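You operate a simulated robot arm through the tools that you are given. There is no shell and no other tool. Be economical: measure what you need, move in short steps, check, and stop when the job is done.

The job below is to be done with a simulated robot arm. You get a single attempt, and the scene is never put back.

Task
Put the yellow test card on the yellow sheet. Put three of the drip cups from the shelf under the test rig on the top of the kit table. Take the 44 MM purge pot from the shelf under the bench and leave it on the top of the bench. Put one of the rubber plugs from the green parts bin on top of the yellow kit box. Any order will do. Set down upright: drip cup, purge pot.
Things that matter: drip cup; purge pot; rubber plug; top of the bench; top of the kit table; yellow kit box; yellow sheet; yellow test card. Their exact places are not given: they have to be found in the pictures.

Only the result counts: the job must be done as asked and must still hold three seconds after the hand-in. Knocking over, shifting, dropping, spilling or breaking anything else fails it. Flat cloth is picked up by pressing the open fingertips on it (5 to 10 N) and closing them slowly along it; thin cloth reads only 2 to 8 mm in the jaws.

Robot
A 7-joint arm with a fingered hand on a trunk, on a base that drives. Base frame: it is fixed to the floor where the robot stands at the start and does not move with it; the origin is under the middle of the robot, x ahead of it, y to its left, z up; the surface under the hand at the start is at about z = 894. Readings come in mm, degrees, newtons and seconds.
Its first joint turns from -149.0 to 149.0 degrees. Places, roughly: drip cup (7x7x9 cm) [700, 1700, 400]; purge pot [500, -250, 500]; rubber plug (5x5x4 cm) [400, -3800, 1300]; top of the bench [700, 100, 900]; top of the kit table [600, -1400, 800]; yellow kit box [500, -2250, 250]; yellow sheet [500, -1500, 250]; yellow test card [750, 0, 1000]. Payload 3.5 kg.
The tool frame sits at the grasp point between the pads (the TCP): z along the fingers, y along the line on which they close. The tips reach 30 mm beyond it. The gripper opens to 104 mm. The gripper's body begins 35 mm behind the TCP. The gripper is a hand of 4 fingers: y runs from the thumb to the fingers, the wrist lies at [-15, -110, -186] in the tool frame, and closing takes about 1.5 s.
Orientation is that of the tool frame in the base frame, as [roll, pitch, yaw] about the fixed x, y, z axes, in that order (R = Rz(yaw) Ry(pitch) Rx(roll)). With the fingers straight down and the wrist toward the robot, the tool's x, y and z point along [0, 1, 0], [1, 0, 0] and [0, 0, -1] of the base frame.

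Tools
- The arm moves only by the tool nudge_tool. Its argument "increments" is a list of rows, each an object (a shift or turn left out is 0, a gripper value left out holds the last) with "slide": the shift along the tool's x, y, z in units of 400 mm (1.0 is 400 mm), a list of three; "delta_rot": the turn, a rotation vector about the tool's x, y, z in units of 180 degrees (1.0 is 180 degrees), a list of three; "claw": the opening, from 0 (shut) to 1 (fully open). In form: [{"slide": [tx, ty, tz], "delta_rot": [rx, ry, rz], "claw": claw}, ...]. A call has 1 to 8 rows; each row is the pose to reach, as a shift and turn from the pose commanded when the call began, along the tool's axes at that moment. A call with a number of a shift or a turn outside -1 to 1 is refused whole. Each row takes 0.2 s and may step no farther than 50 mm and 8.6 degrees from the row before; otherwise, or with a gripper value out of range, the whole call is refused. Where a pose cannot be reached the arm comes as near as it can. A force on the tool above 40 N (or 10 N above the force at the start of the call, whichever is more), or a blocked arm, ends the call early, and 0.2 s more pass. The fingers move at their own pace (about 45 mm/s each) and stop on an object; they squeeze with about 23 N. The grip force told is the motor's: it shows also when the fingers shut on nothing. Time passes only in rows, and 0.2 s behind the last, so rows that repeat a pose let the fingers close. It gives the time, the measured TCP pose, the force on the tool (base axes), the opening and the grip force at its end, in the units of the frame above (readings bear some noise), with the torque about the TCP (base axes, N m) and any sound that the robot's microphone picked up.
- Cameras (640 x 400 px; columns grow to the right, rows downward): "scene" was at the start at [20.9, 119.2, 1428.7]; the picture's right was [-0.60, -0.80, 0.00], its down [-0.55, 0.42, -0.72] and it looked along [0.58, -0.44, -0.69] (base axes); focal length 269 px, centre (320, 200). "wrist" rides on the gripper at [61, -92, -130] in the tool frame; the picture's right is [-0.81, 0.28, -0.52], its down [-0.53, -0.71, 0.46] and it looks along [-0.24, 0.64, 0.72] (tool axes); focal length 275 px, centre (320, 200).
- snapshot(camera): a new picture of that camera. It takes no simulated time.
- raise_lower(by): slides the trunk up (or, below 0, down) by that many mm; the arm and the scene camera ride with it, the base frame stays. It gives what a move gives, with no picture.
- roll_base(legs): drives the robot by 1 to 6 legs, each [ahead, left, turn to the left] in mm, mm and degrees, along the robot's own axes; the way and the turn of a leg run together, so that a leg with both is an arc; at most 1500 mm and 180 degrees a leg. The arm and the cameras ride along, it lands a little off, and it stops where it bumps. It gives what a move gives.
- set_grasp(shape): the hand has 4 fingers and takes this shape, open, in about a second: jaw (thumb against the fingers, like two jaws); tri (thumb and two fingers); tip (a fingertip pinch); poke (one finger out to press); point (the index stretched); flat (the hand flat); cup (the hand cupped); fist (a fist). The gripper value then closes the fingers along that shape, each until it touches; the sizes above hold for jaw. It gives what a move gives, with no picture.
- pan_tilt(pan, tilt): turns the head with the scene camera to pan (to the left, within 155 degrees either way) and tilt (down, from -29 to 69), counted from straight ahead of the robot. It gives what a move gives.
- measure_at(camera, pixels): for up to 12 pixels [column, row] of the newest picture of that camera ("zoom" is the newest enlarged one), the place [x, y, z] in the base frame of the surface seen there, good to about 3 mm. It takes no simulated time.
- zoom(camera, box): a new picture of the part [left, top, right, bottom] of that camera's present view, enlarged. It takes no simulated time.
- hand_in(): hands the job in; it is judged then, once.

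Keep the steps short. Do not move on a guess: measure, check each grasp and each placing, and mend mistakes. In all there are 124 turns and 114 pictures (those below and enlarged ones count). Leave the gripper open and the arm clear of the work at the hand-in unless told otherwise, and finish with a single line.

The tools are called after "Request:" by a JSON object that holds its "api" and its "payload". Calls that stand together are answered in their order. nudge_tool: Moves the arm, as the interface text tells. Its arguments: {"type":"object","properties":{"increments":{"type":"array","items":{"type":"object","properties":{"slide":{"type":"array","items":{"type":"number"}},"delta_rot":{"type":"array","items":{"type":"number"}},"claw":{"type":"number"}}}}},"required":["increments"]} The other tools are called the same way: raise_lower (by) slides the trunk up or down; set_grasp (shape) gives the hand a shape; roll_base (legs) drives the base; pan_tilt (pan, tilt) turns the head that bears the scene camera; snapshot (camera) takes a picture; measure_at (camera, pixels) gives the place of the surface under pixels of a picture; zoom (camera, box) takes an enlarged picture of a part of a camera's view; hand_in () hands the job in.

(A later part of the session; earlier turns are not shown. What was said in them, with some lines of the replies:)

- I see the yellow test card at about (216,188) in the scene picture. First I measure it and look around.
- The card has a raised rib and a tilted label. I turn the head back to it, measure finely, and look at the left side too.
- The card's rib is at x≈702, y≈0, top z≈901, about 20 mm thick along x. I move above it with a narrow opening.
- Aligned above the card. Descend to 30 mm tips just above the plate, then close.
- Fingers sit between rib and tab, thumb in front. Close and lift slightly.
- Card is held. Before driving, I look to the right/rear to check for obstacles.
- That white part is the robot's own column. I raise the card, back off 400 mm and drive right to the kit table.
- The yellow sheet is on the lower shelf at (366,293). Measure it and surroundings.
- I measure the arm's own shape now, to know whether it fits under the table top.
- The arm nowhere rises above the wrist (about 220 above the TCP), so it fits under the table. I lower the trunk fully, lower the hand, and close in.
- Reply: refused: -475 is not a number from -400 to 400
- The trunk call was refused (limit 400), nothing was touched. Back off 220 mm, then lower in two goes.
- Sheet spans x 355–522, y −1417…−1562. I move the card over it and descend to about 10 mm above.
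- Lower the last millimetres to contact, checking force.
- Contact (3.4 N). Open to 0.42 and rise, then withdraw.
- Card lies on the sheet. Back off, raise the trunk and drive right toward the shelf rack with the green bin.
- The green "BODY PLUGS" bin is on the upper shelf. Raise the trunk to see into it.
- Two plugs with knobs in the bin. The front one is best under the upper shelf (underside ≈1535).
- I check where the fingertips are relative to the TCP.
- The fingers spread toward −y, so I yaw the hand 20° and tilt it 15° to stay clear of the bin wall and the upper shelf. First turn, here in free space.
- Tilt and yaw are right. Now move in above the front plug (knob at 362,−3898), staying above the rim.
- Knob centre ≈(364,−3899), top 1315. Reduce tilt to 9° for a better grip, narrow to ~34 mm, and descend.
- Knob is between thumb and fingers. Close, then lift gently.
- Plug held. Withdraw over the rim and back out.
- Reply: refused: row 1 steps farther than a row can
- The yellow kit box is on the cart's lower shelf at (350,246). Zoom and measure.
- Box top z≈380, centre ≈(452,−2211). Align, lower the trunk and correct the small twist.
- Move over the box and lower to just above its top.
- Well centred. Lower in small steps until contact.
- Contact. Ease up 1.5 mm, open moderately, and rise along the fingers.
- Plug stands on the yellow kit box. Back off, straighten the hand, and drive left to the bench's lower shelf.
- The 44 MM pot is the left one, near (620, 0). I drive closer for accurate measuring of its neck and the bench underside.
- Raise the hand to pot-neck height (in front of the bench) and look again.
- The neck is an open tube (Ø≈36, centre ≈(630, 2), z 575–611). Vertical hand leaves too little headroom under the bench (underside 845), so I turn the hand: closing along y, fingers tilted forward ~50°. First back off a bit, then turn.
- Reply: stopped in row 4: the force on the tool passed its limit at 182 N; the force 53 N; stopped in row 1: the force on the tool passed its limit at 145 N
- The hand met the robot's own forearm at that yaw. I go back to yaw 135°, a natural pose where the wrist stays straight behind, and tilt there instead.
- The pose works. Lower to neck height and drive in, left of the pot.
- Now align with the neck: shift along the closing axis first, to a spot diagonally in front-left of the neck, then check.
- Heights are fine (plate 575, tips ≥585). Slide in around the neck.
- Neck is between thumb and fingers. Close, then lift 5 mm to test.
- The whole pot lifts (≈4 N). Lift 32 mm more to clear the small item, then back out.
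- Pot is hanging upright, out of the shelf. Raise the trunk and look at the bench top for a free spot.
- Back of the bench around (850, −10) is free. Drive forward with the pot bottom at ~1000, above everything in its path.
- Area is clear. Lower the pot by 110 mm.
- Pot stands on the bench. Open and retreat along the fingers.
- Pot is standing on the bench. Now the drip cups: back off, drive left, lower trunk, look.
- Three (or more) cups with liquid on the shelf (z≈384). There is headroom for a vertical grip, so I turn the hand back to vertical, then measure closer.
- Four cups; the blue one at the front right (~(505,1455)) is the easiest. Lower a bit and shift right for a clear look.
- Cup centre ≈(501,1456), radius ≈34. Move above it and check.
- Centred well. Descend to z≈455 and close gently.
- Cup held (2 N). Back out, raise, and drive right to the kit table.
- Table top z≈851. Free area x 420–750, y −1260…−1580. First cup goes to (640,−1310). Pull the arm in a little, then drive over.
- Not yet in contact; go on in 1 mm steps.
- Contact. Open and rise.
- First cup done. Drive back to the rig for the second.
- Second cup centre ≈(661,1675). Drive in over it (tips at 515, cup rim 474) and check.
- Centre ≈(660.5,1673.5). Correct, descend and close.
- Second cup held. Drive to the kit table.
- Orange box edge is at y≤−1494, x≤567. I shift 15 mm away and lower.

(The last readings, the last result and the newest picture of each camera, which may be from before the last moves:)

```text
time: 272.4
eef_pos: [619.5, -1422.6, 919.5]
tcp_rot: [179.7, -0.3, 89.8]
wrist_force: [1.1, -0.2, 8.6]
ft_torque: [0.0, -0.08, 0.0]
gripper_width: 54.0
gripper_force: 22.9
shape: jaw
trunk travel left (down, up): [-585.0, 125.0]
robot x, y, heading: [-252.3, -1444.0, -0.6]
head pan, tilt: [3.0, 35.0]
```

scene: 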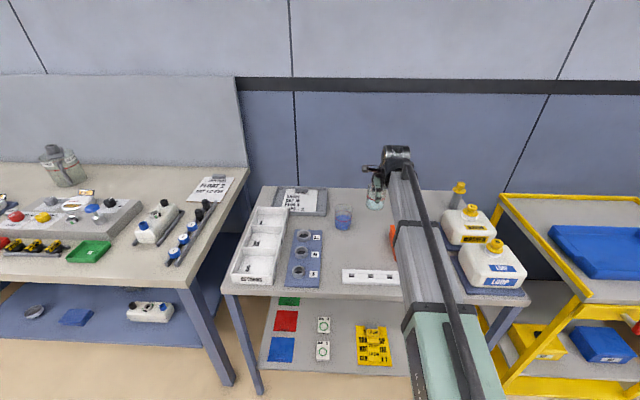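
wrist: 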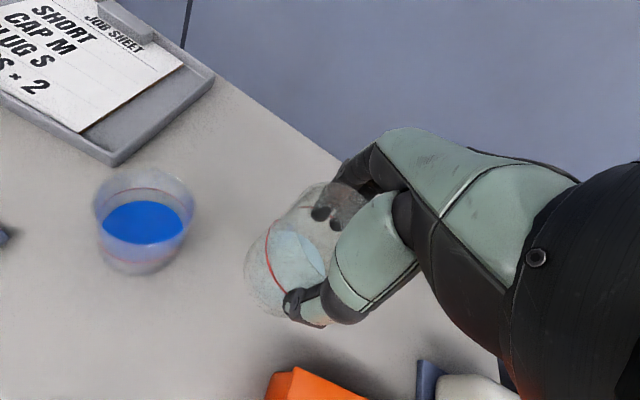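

Contact (8.6 N). Ease up 0.5 mm, open, rise.

Request:
{"api": "nudge_tool", "payload": {"increments": [{"slide": [0, 0, -0.002]}, {"slide": [0, 0, -0.002], "claw": 0.95}, {"slide": [0, 0, -0.002]}, {"slide": [0, 0, -0.002]}, {"slide": [0, 0, -0.002]}, {"slide": [0, 0, -0.08]}, {"slide": [0, 0, -0.18]}, {"slide": [0, 0, -0.26]}]}}

Request:
{"api": "snapshot", "payload": {"camera": "wrist"}}

```text
time: 274.2
eef_pos: [618.4, -1422.9, 1023.7]
tcp_rot: [179.8, -0.2, 89.8]
wrist_force: [0.1, -0.3, 1.0]
ft_torque: [0.04, 0.03, 0.04]
gripper_width: 98.7
gripper_force: 0.1
shape: jaw
trunk travel left (down, up): [-585.0, 125.0]
robot x, y, heading: [-245.9, -1449.7, -0.3]
head pan, tilt: [3.0, 35.0]
```

```text
26 pictures are left
```

wrist: 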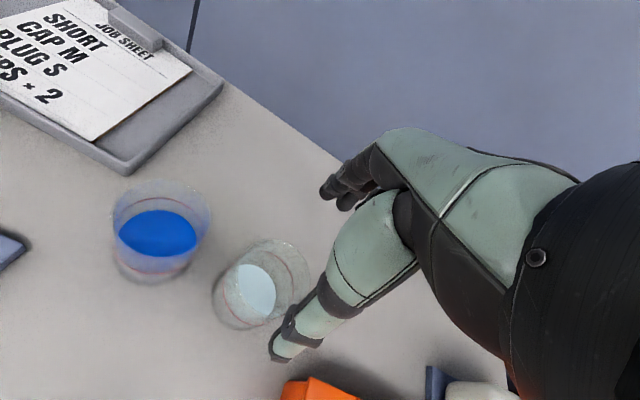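

Two cups placed. Back to the rig for the third (green), standing the robot a bit to the right to keep the forearm off the jug.

Request:
{"api": "roll_base", "payload": {"legs": [[-550, 0, 0], [0, 1500, 0], [0, 1500, 0], [0, 100, 0.3]]}}

Request:
{"api": "raise_lower", "payload": {"by": -400}}

Request:
{"api": "raise_lower", "payload": {"by": -65}}

Request:
{"api": "roll_base", "payload": {"legs": [[450, 0, 0]]}}

Request:
{"api": "snapshot", "payload": {"camera": "wrist"}}

```text
time: 292.1
eef_pos: [94.5, 1661.5, 1022.5]
tcp_rot: [179.7, -0.3, 89.8]
wrist_force: [1.2, -0.1, -0.4]
ft_torque: [0.0, 0.0, 0.02]
gripper_width: 98.3
gripper_force: 0.0
shape: jaw
trunk travel left (down, up): [-585.0, 125.0]
robot x, y, heading: [-774.6, 1639.8, -0.2]
head pan, tilt: [3.0, 35.0]
```

```text
time: 295.9
eef_pos: [94.0, 1662.0, 621.9]
tcp_rot: [179.8, -0.2, 89.9]
wrist_force: [-0.3, 0.4, -0.8]
ft_torque: [0.01, -0.02, 0.01]
gripper_width: 98.3
gripper_force: 0.2
shape: jaw
trunk travel left (down, up): [-185.0, 525.0]
robot x, y, heading: [-772.8, 1639.0, -0.4]
head pan, tilt: [3.0, 35.0]
```

```text
time: 296.9
eef_pos: [94.4, 1663.3, 557.2]
tcp_rot: [179.7, -0.2, 89.9]
wrist_force: [0.2, -0.4, 0.2]
ft_torque: [0.01, -0.02, -0.05]
gripper_width: 98.6
gripper_force: 0.1
shape: jaw
trunk travel left (down, up): [-120.0, 590.0]
robot x, y, heading: [-774.5, 1638.0, -0.2]
head pan, tilt: [3.0, 35.0]
```

```text
time: 299.7
eef_pos: [548.0, 1659.6, 555.8]
tcp_rot: [179.6, -0.2, 89.8]
wrist_force: [-0.1, -0.1, -0.2]
ft_torque: [0.01, 0.03, -0.01]
gripper_width: 98.3
gripper_force: 0.1
shape: jaw
trunk travel left (down, up): [-120.0, 590.0]
robot x, y, heading: [-319.6, 1636.0, -0.4]
head pan, tilt: [3.0, 35.0]
```

```text
25 pictures are left
```

wrist: 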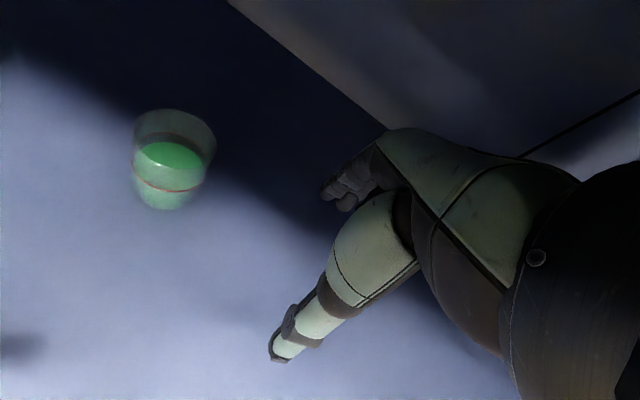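

Request:
{"api": "measure_at", "payload": {"camera": "wrist", "pixels": [[145, 195], [160, 207], [180, 203], [195, 190], [135, 180], [134, 165], [170, 195], [150, 205], [165, 160], [155, 150], [185, 160]]}}

```text
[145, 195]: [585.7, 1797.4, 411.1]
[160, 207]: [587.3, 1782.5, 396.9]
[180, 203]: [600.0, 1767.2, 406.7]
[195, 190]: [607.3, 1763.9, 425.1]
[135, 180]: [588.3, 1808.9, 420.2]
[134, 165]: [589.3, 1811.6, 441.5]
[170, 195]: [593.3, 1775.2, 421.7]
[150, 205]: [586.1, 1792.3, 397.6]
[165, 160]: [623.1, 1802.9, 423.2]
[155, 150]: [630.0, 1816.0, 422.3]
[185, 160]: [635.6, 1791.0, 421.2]
```

Green cup centre ≈(620,1795). Drive 72 mm ahead, then shift the hand left 135 mm.

Request:
{"api": "roll_base", "payload": {"legs": [[72, 0, 0.3]]}}

Request:
{"api": "nudge_tool", "payload": {"increments": [{"slide": [0.11, 0, 0]}, {"slide": [0.22, 0, 0]}, {"slide": [0.325, 0, 0]}, {"slide": [0.325, 0, 0.03]}]}}

Request:
{"api": "snapshot", "payload": {"camera": "wrist"}}

Request:
{"api": "measure_at", "payload": {"camera": "wrist", "pixels": [[237, 290], [245, 315], [240, 270], [262, 325], [250, 300], [232, 305], [270, 325], [245, 255], [275, 280]]}}

```text
time: 300.7
eef_pos: [620.5, 1665.0, 557.3]
tcp_rot: [179.8, -0.3, 90.3]
wrist_force: [-0.8, -0.6, 0.8]
ft_torque: [-0.03, 0.04, -0.03]
gripper_width: 98.4
gripper_force: 0.1
shape: jaw
trunk travel left (down, up): [-120.0, 590.0]
robot x, y, heading: [-247.9, 1640.6, 0.5]
head pan, tilt: [3.0, 35.0]
```

```text
time: 301.7
eef_pos: [620.6, 1794.7, 545.0]
tcp_rot: [179.6, -0.3, 90.2]
wrist_force: [0.1, 0.2, -0.5]
ft_torque: [-0.02, -0.02, 0.0]
gripper_width: 98.5
gripper_force: 0.1
shape: jaw
trunk travel left (down, up): [-120.0, 590.0]
robot x, y, heading: [-243.2, 1638.1, 0.2]
head pan, tilt: [3.0, 35.0]
```

```text
24 pictures are left
```

wrist: 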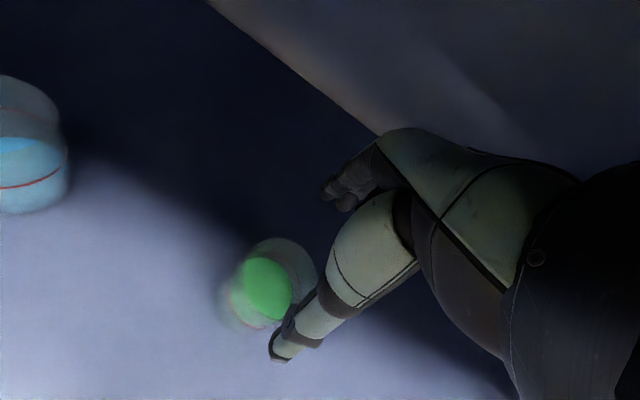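

```text
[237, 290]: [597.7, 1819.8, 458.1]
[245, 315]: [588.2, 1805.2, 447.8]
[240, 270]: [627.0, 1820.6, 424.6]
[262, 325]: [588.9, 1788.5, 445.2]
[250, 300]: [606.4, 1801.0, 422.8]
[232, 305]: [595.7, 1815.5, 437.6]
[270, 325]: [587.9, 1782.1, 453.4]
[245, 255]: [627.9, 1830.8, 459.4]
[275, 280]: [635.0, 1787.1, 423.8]
```

Centred. Descend, close.

Request:
{"api": "nudge_tool", "payload": {"increments": [{"slide": [0.003, 0.002, 0.08]}, {"slide": [0.003, 0.002, 0.16]}, {"slide": [0.003, 0.002, 0.226]}, {"slide": [0.003, 0.002, 0.226], "claw": 0}, {"slide": [0.003, 0.002, 0.226]}, {"slide": [0.003, 0.002, 0.226]}, {"slide": [0.003, 0.002, 0.226]}, {"slide": [0.003, 0.002, 0.226]}]}}

Request:
{"api": "nudge_tool", "payload": {"increments": [{"slide": [0, 0, -0.01]}, {"slide": [0, 0, -0.05]}, {"slide": [0, 0, -0.15]}, {"slide": [0, 0, -0.225]}]}}

Request:
{"api": "snapshot", "payload": {"camera": "wrist"}}

Request:
{"api": "snapshot", "payload": {"camera": "scene"}}

```text
time: 303.5
eef_pos: [620.5, 1795.0, 453.3]
tcp_rot: [179.8, -0.3, 90.2]
wrist_force: [-0.6, -0.4, 0.0]
ft_torque: [-0.02, 0.05, 0.01]
gripper_width: 54.0
gripper_force: 23.0
shape: jaw
trunk travel left (down, up): [-120.0, 590.0]
robot x, y, heading: [-247.8, 1635.2, 0.1]
head pan, tilt: [3.0, 35.0]
```

```text
time: 304.5
eef_pos: [619.9, 1795.8, 544.8]
tcp_rot: [179.9, -0.1, 90.2]
wrist_force: [0.0, 0.0, -1.5]
ft_torque: [0.0, 0.01, -0.04]
gripper_width: 54.0
gripper_force: 23.1
shape: jaw
trunk travel left (down, up): [-120.0, 590.0]
robot x, y, heading: [-248.9, 1634.8, -0.1]
head pan, tilt: [3.0, 35.0]
```

```text
23 pictures are left
```

wrist: 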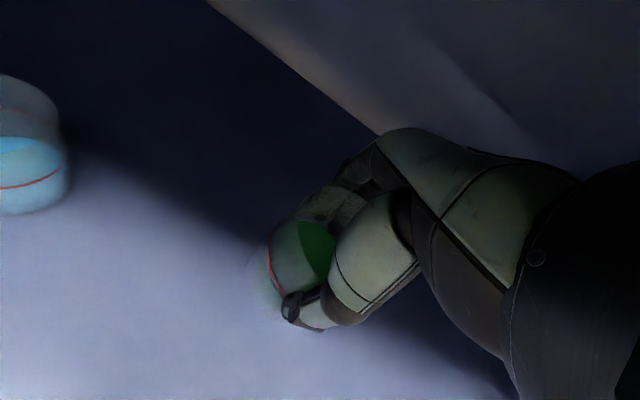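

```text
22 pictures are left
```

scene: 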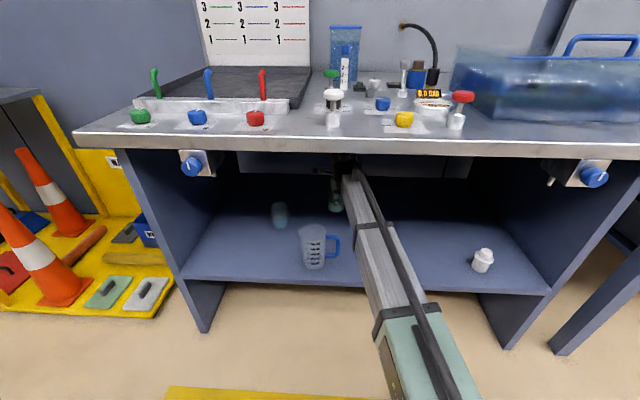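

Third cup held. Shift right, away from the jug, back out and drive to the table.

Request:
{"api": "nudge_tool", "payload": {"increments": [{"slide": [-0.11, 0, 0]}, {"slide": [-0.22, 0, 0]}, {"slide": [-0.32, 0, 0]}]}}

Request:
{"api": "roll_base", "payload": {"legs": [[-600, 0, 0], [0, -1500, 0], [0, -1500, 0.6], [0, -20, 0.6]]}}

Request:
{"api": "raise_lower", "payload": {"by": 400}}

Request:
{"api": "raise_lower", "payload": {"by": 80}}

```text
time: 305.3
eef_pos: [621.2, 1668.4, 544.7]
tcp_rot: [179.8, -0.3, 90.4]
wrist_force: [-0.9, -0.2, -1.8]
ft_torque: [-0.02, -0.01, -0.01]
gripper_width: 54.1
gripper_force: 23.3
shape: jaw
trunk travel left (down, up): [-120.0, 590.0]
robot x, y, heading: [-247.4, 1636.9, 0.2]
head pan, tilt: [3.0, 35.0]
```

```text
time: 323.0
eef_pos: [56.2, -1300.0, 545.3]
tcp_rot: [179.8, -0.2, 92.5]
wrist_force: [-0.3, -0.2, -0.9]
ft_torque: [-0.03, -0.01, 0.01]
gripper_width: 54.2
gripper_force: 23.3
shape: jaw
trunk travel left (down, up): [-120.0, 590.0]
robot x, y, heading: [-805.0, -1363.1, 2.3]
head pan, tilt: [3.0, 35.0]
```

```text
time: 326.9
eef_pos: [56.5, -1298.8, 945.3]
tcp_rot: [179.8, -0.2, 92.6]
wrist_force: [-0.2, 0.4, -1.9]
ft_torque: [0.03, -0.04, -0.02]
gripper_width: 54.1
gripper_force: 23.1
shape: jaw
trunk travel left (down, up): [-520.0, 190.0]
robot x, y, heading: [-812.3, -1370.9, 2.2]
head pan, tilt: [3.0, 35.0]
```

```text
time: 328.0
eef_pos: [56.7, -1300.2, 1023.6]
tcp_rot: [179.8, -0.2, 92.5]
wrist_force: [-0.7, -0.5, -1.4]
ft_torque: [0.0, 0.0, 0.01]
gripper_width: 54.4
gripper_force: 22.2
shape: jaw
trunk travel left (down, up): [-600.0, 110.0]
robot x, y, heading: [-805.9, -1368.3, 2.6]
head pan, tilt: [3.0, 35.0]
```

Request:
{"api": "roll_base", "payload": {"legs": [[0, 0, -2.4], [425, -34, 0]]}}

Request:
{"api": "snapshot", "payload": {"camera": "wrist"}}

Request:
{"api": "snapshot", "payload": {"camera": "scene"}}

```text
time: 331.0
eef_pos: [483.0, -1366.2, 1024.5]
tcp_rot: [179.8, -0.2, 90.3]
wrist_force: [1.0, -0.6, -1.8]
ft_torque: [-0.02, -0.02, 0.0]
gripper_width: 54.1
gripper_force: 23.0
shape: jaw
trunk travel left (down, up): [-600.0, 110.0]
robot x, y, heading: [-384.1, -1400.7, 0.3]
head pan, tilt: [3.0, 35.0]
```

```text
21 pictures are left
```

wrist: 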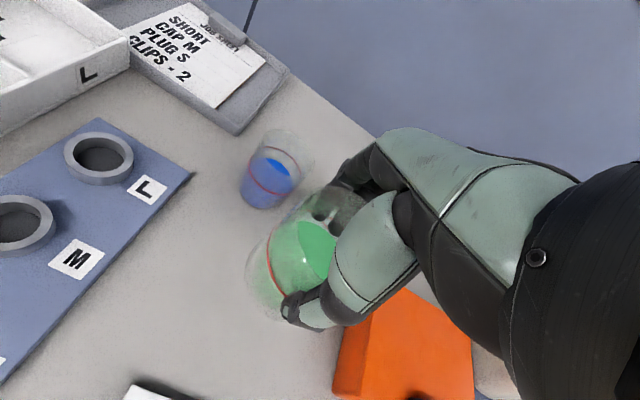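

```text
20 pictures are left
```

scene: 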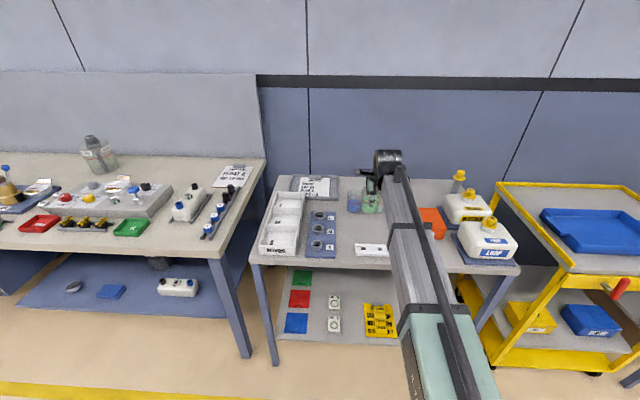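

Clear spot. Lower.

Request:
{"api": "nudge_tool", "payload": {"increments": [{"slide": [0, 0.005, 0.08]}, {"slide": [0, 0.005, 0.16]}, {"slide": [0, 0.005, 0.23]}, {"slide": [0, 0.005, 0.25]}]}}

Request:
{"api": "nudge_tool", "payload": {"increments": [{"slide": [0, 0, 0.005]}, {"slide": [0, 0, 0.0085]}, {"slide": [0, 0, 0.011]}, {"slide": [0, 0, 0.0135]}]}}

```text
time: 332.0
eef_pos: [484.9, -1366.5, 924.2]
tcp_rot: [179.8, -0.2, 90.4]
wrist_force: [0.5, 0.1, -1.9]
ft_torque: [-0.06, 0.01, -0.01]
gripper_width: 53.8
gripper_force: 23.0
shape: jaw
trunk travel left (down, up): [-600.0, 110.0]
robot x, y, heading: [-383.7, -1401.7, 0.2]
head pan, tilt: [3.0, 35.0]
```

```text
time: 333.0
eef_pos: [486.1, -1366.1, 918.7]
tcp_rot: [179.7, -0.1, 90.2]
wrist_force: [0.7, 0.3, 0.9]
ft_torque: [0.02, 0.02, -0.02]
gripper_width: 54.3
gripper_force: 22.6
shape: jaw
trunk travel left (down, up): [-600.0, 110.0]
robot x, y, heading: [-383.6, -1401.1, 0.2]
head pan, tilt: [3.0, 35.0]
```

Contact just starting. One more small step, then open and rise.

Request:
{"api": "nudge_tool", "payload": {"increments": [{"slide": [0, 0, 0.002]}, {"slide": [0, 0, 0.002], "claw": 0.95}, {"slide": [0, 0, 0.002]}, {"slide": [0, 0, 0.002]}, {"slide": [0, 0, 0.002]}, {"slide": [0, 0, -0.08]}, {"slide": [0, 0, -0.18]}, {"slide": [0, 0, -0.27]}]}}

Request:
{"api": "snapshot", "payload": {"camera": "wrist"}}

Request:
{"api": "roll_base", "payload": {"legs": [[-500, 0, 0]]}}

Request:
{"api": "snapshot", "payload": {"camera": "scene"}}

Request:
{"api": "zoom", "payload": {"camera": "scene", "box": [240, 110, 460, 250]}}

```text
time: 334.8
eef_pos: [483.4, -1367.0, 1027.6]
tcp_rot: [179.8, -0.2, 90.3]
wrist_force: [-0.4, 0.6, 0.9]
ft_torque: [-0.02, 0.01, 0.02]
gripper_width: 98.3
gripper_force: 0.0
shape: jaw
trunk travel left (down, up): [-600.0, 110.0]
robot x, y, heading: [-387.2, -1401.2, 0.1]
head pan, tilt: [3.0, 35.0]
```

```text
19 pictures are left
```

wrist: 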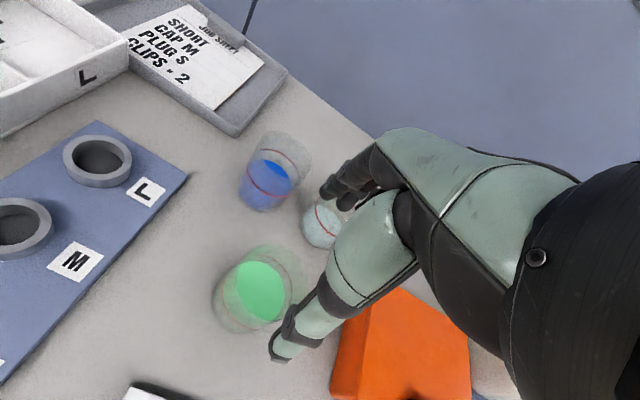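

```text
time: 337.8
eef_pos: [-14.0, -1366.9, 1027.2]
tcp_rot: [179.6, -0.2, 90.5]
wrist_force: [-0.8, -0.6, 0.6]
ft_torque: [-0.02, 0.01, 0.01]
gripper_width: 98.3
gripper_force: 0.1
shape: jaw
trunk travel left (down, up): [-600.0, 110.0]
robot x, y, heading: [-880.1, -1401.1, 0.3]
head pan, tilt: [3.0, 35.0]
```

```text
18 pictures are left
```

scene: 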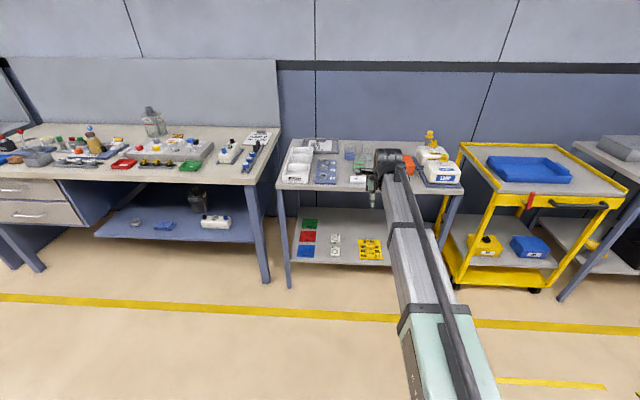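

```text
2.86 times, centred on (350, 180) of scene
```

zoom: 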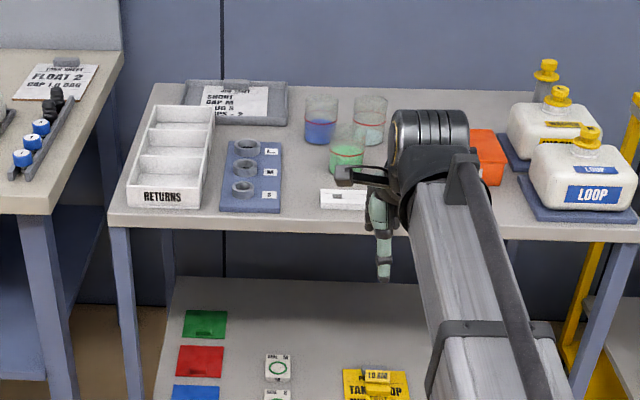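

Three cups stand on the table. A last check of the plug, card and pot.

Request:
{"api": "zoom", "payload": {"camera": "scene", "box": [440, 215, 560, 290]}}

Request:
{"api": "zoom", "payload": {"camera": "scene", "box": [300, 225, 400, 275]}}

Request:
{"api": "zoom", "payload": {"camera": "scene", "box": [80, 95, 220, 185]}}

```text
5.33 times, centred on (500, 252) of scene
```

zoom: 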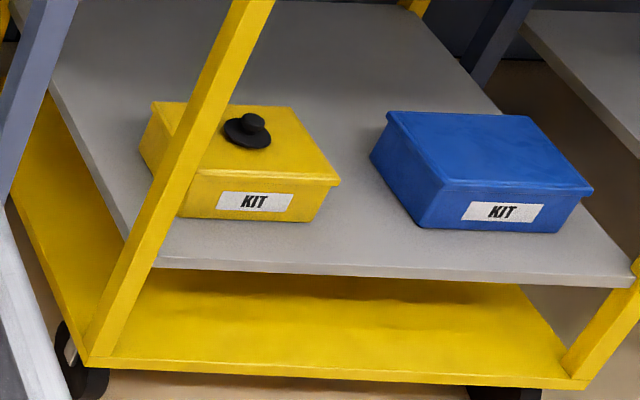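

```text
6.40 times, centred on (350, 250) of scene
```

zoom: 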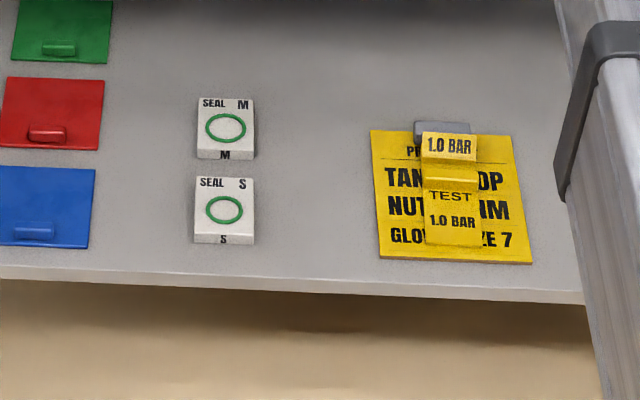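

```text
4.44 times, centred on (150, 140) of scene
```

zoom: 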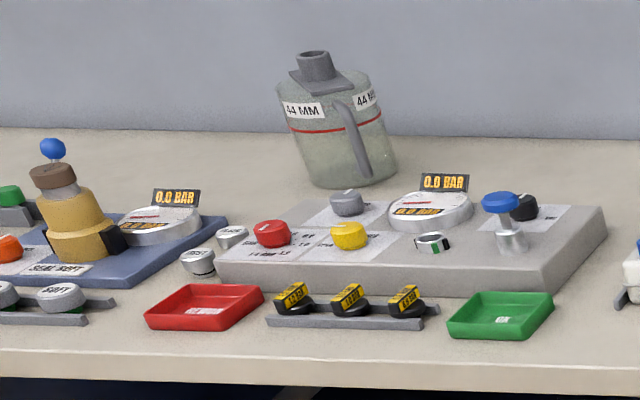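

Everything is in place, the gripper is open and the arm is clear. Hand in.

Request:
{"api": "hand_in", "payload": {}}

```text
The job is handed in.
```

The job is handed in: the test card is on the yellow sheet, the rubber plug is on the yellow kit box, the 44 MM purge pot stands on the bench, and three drip cups stand on the kit table.
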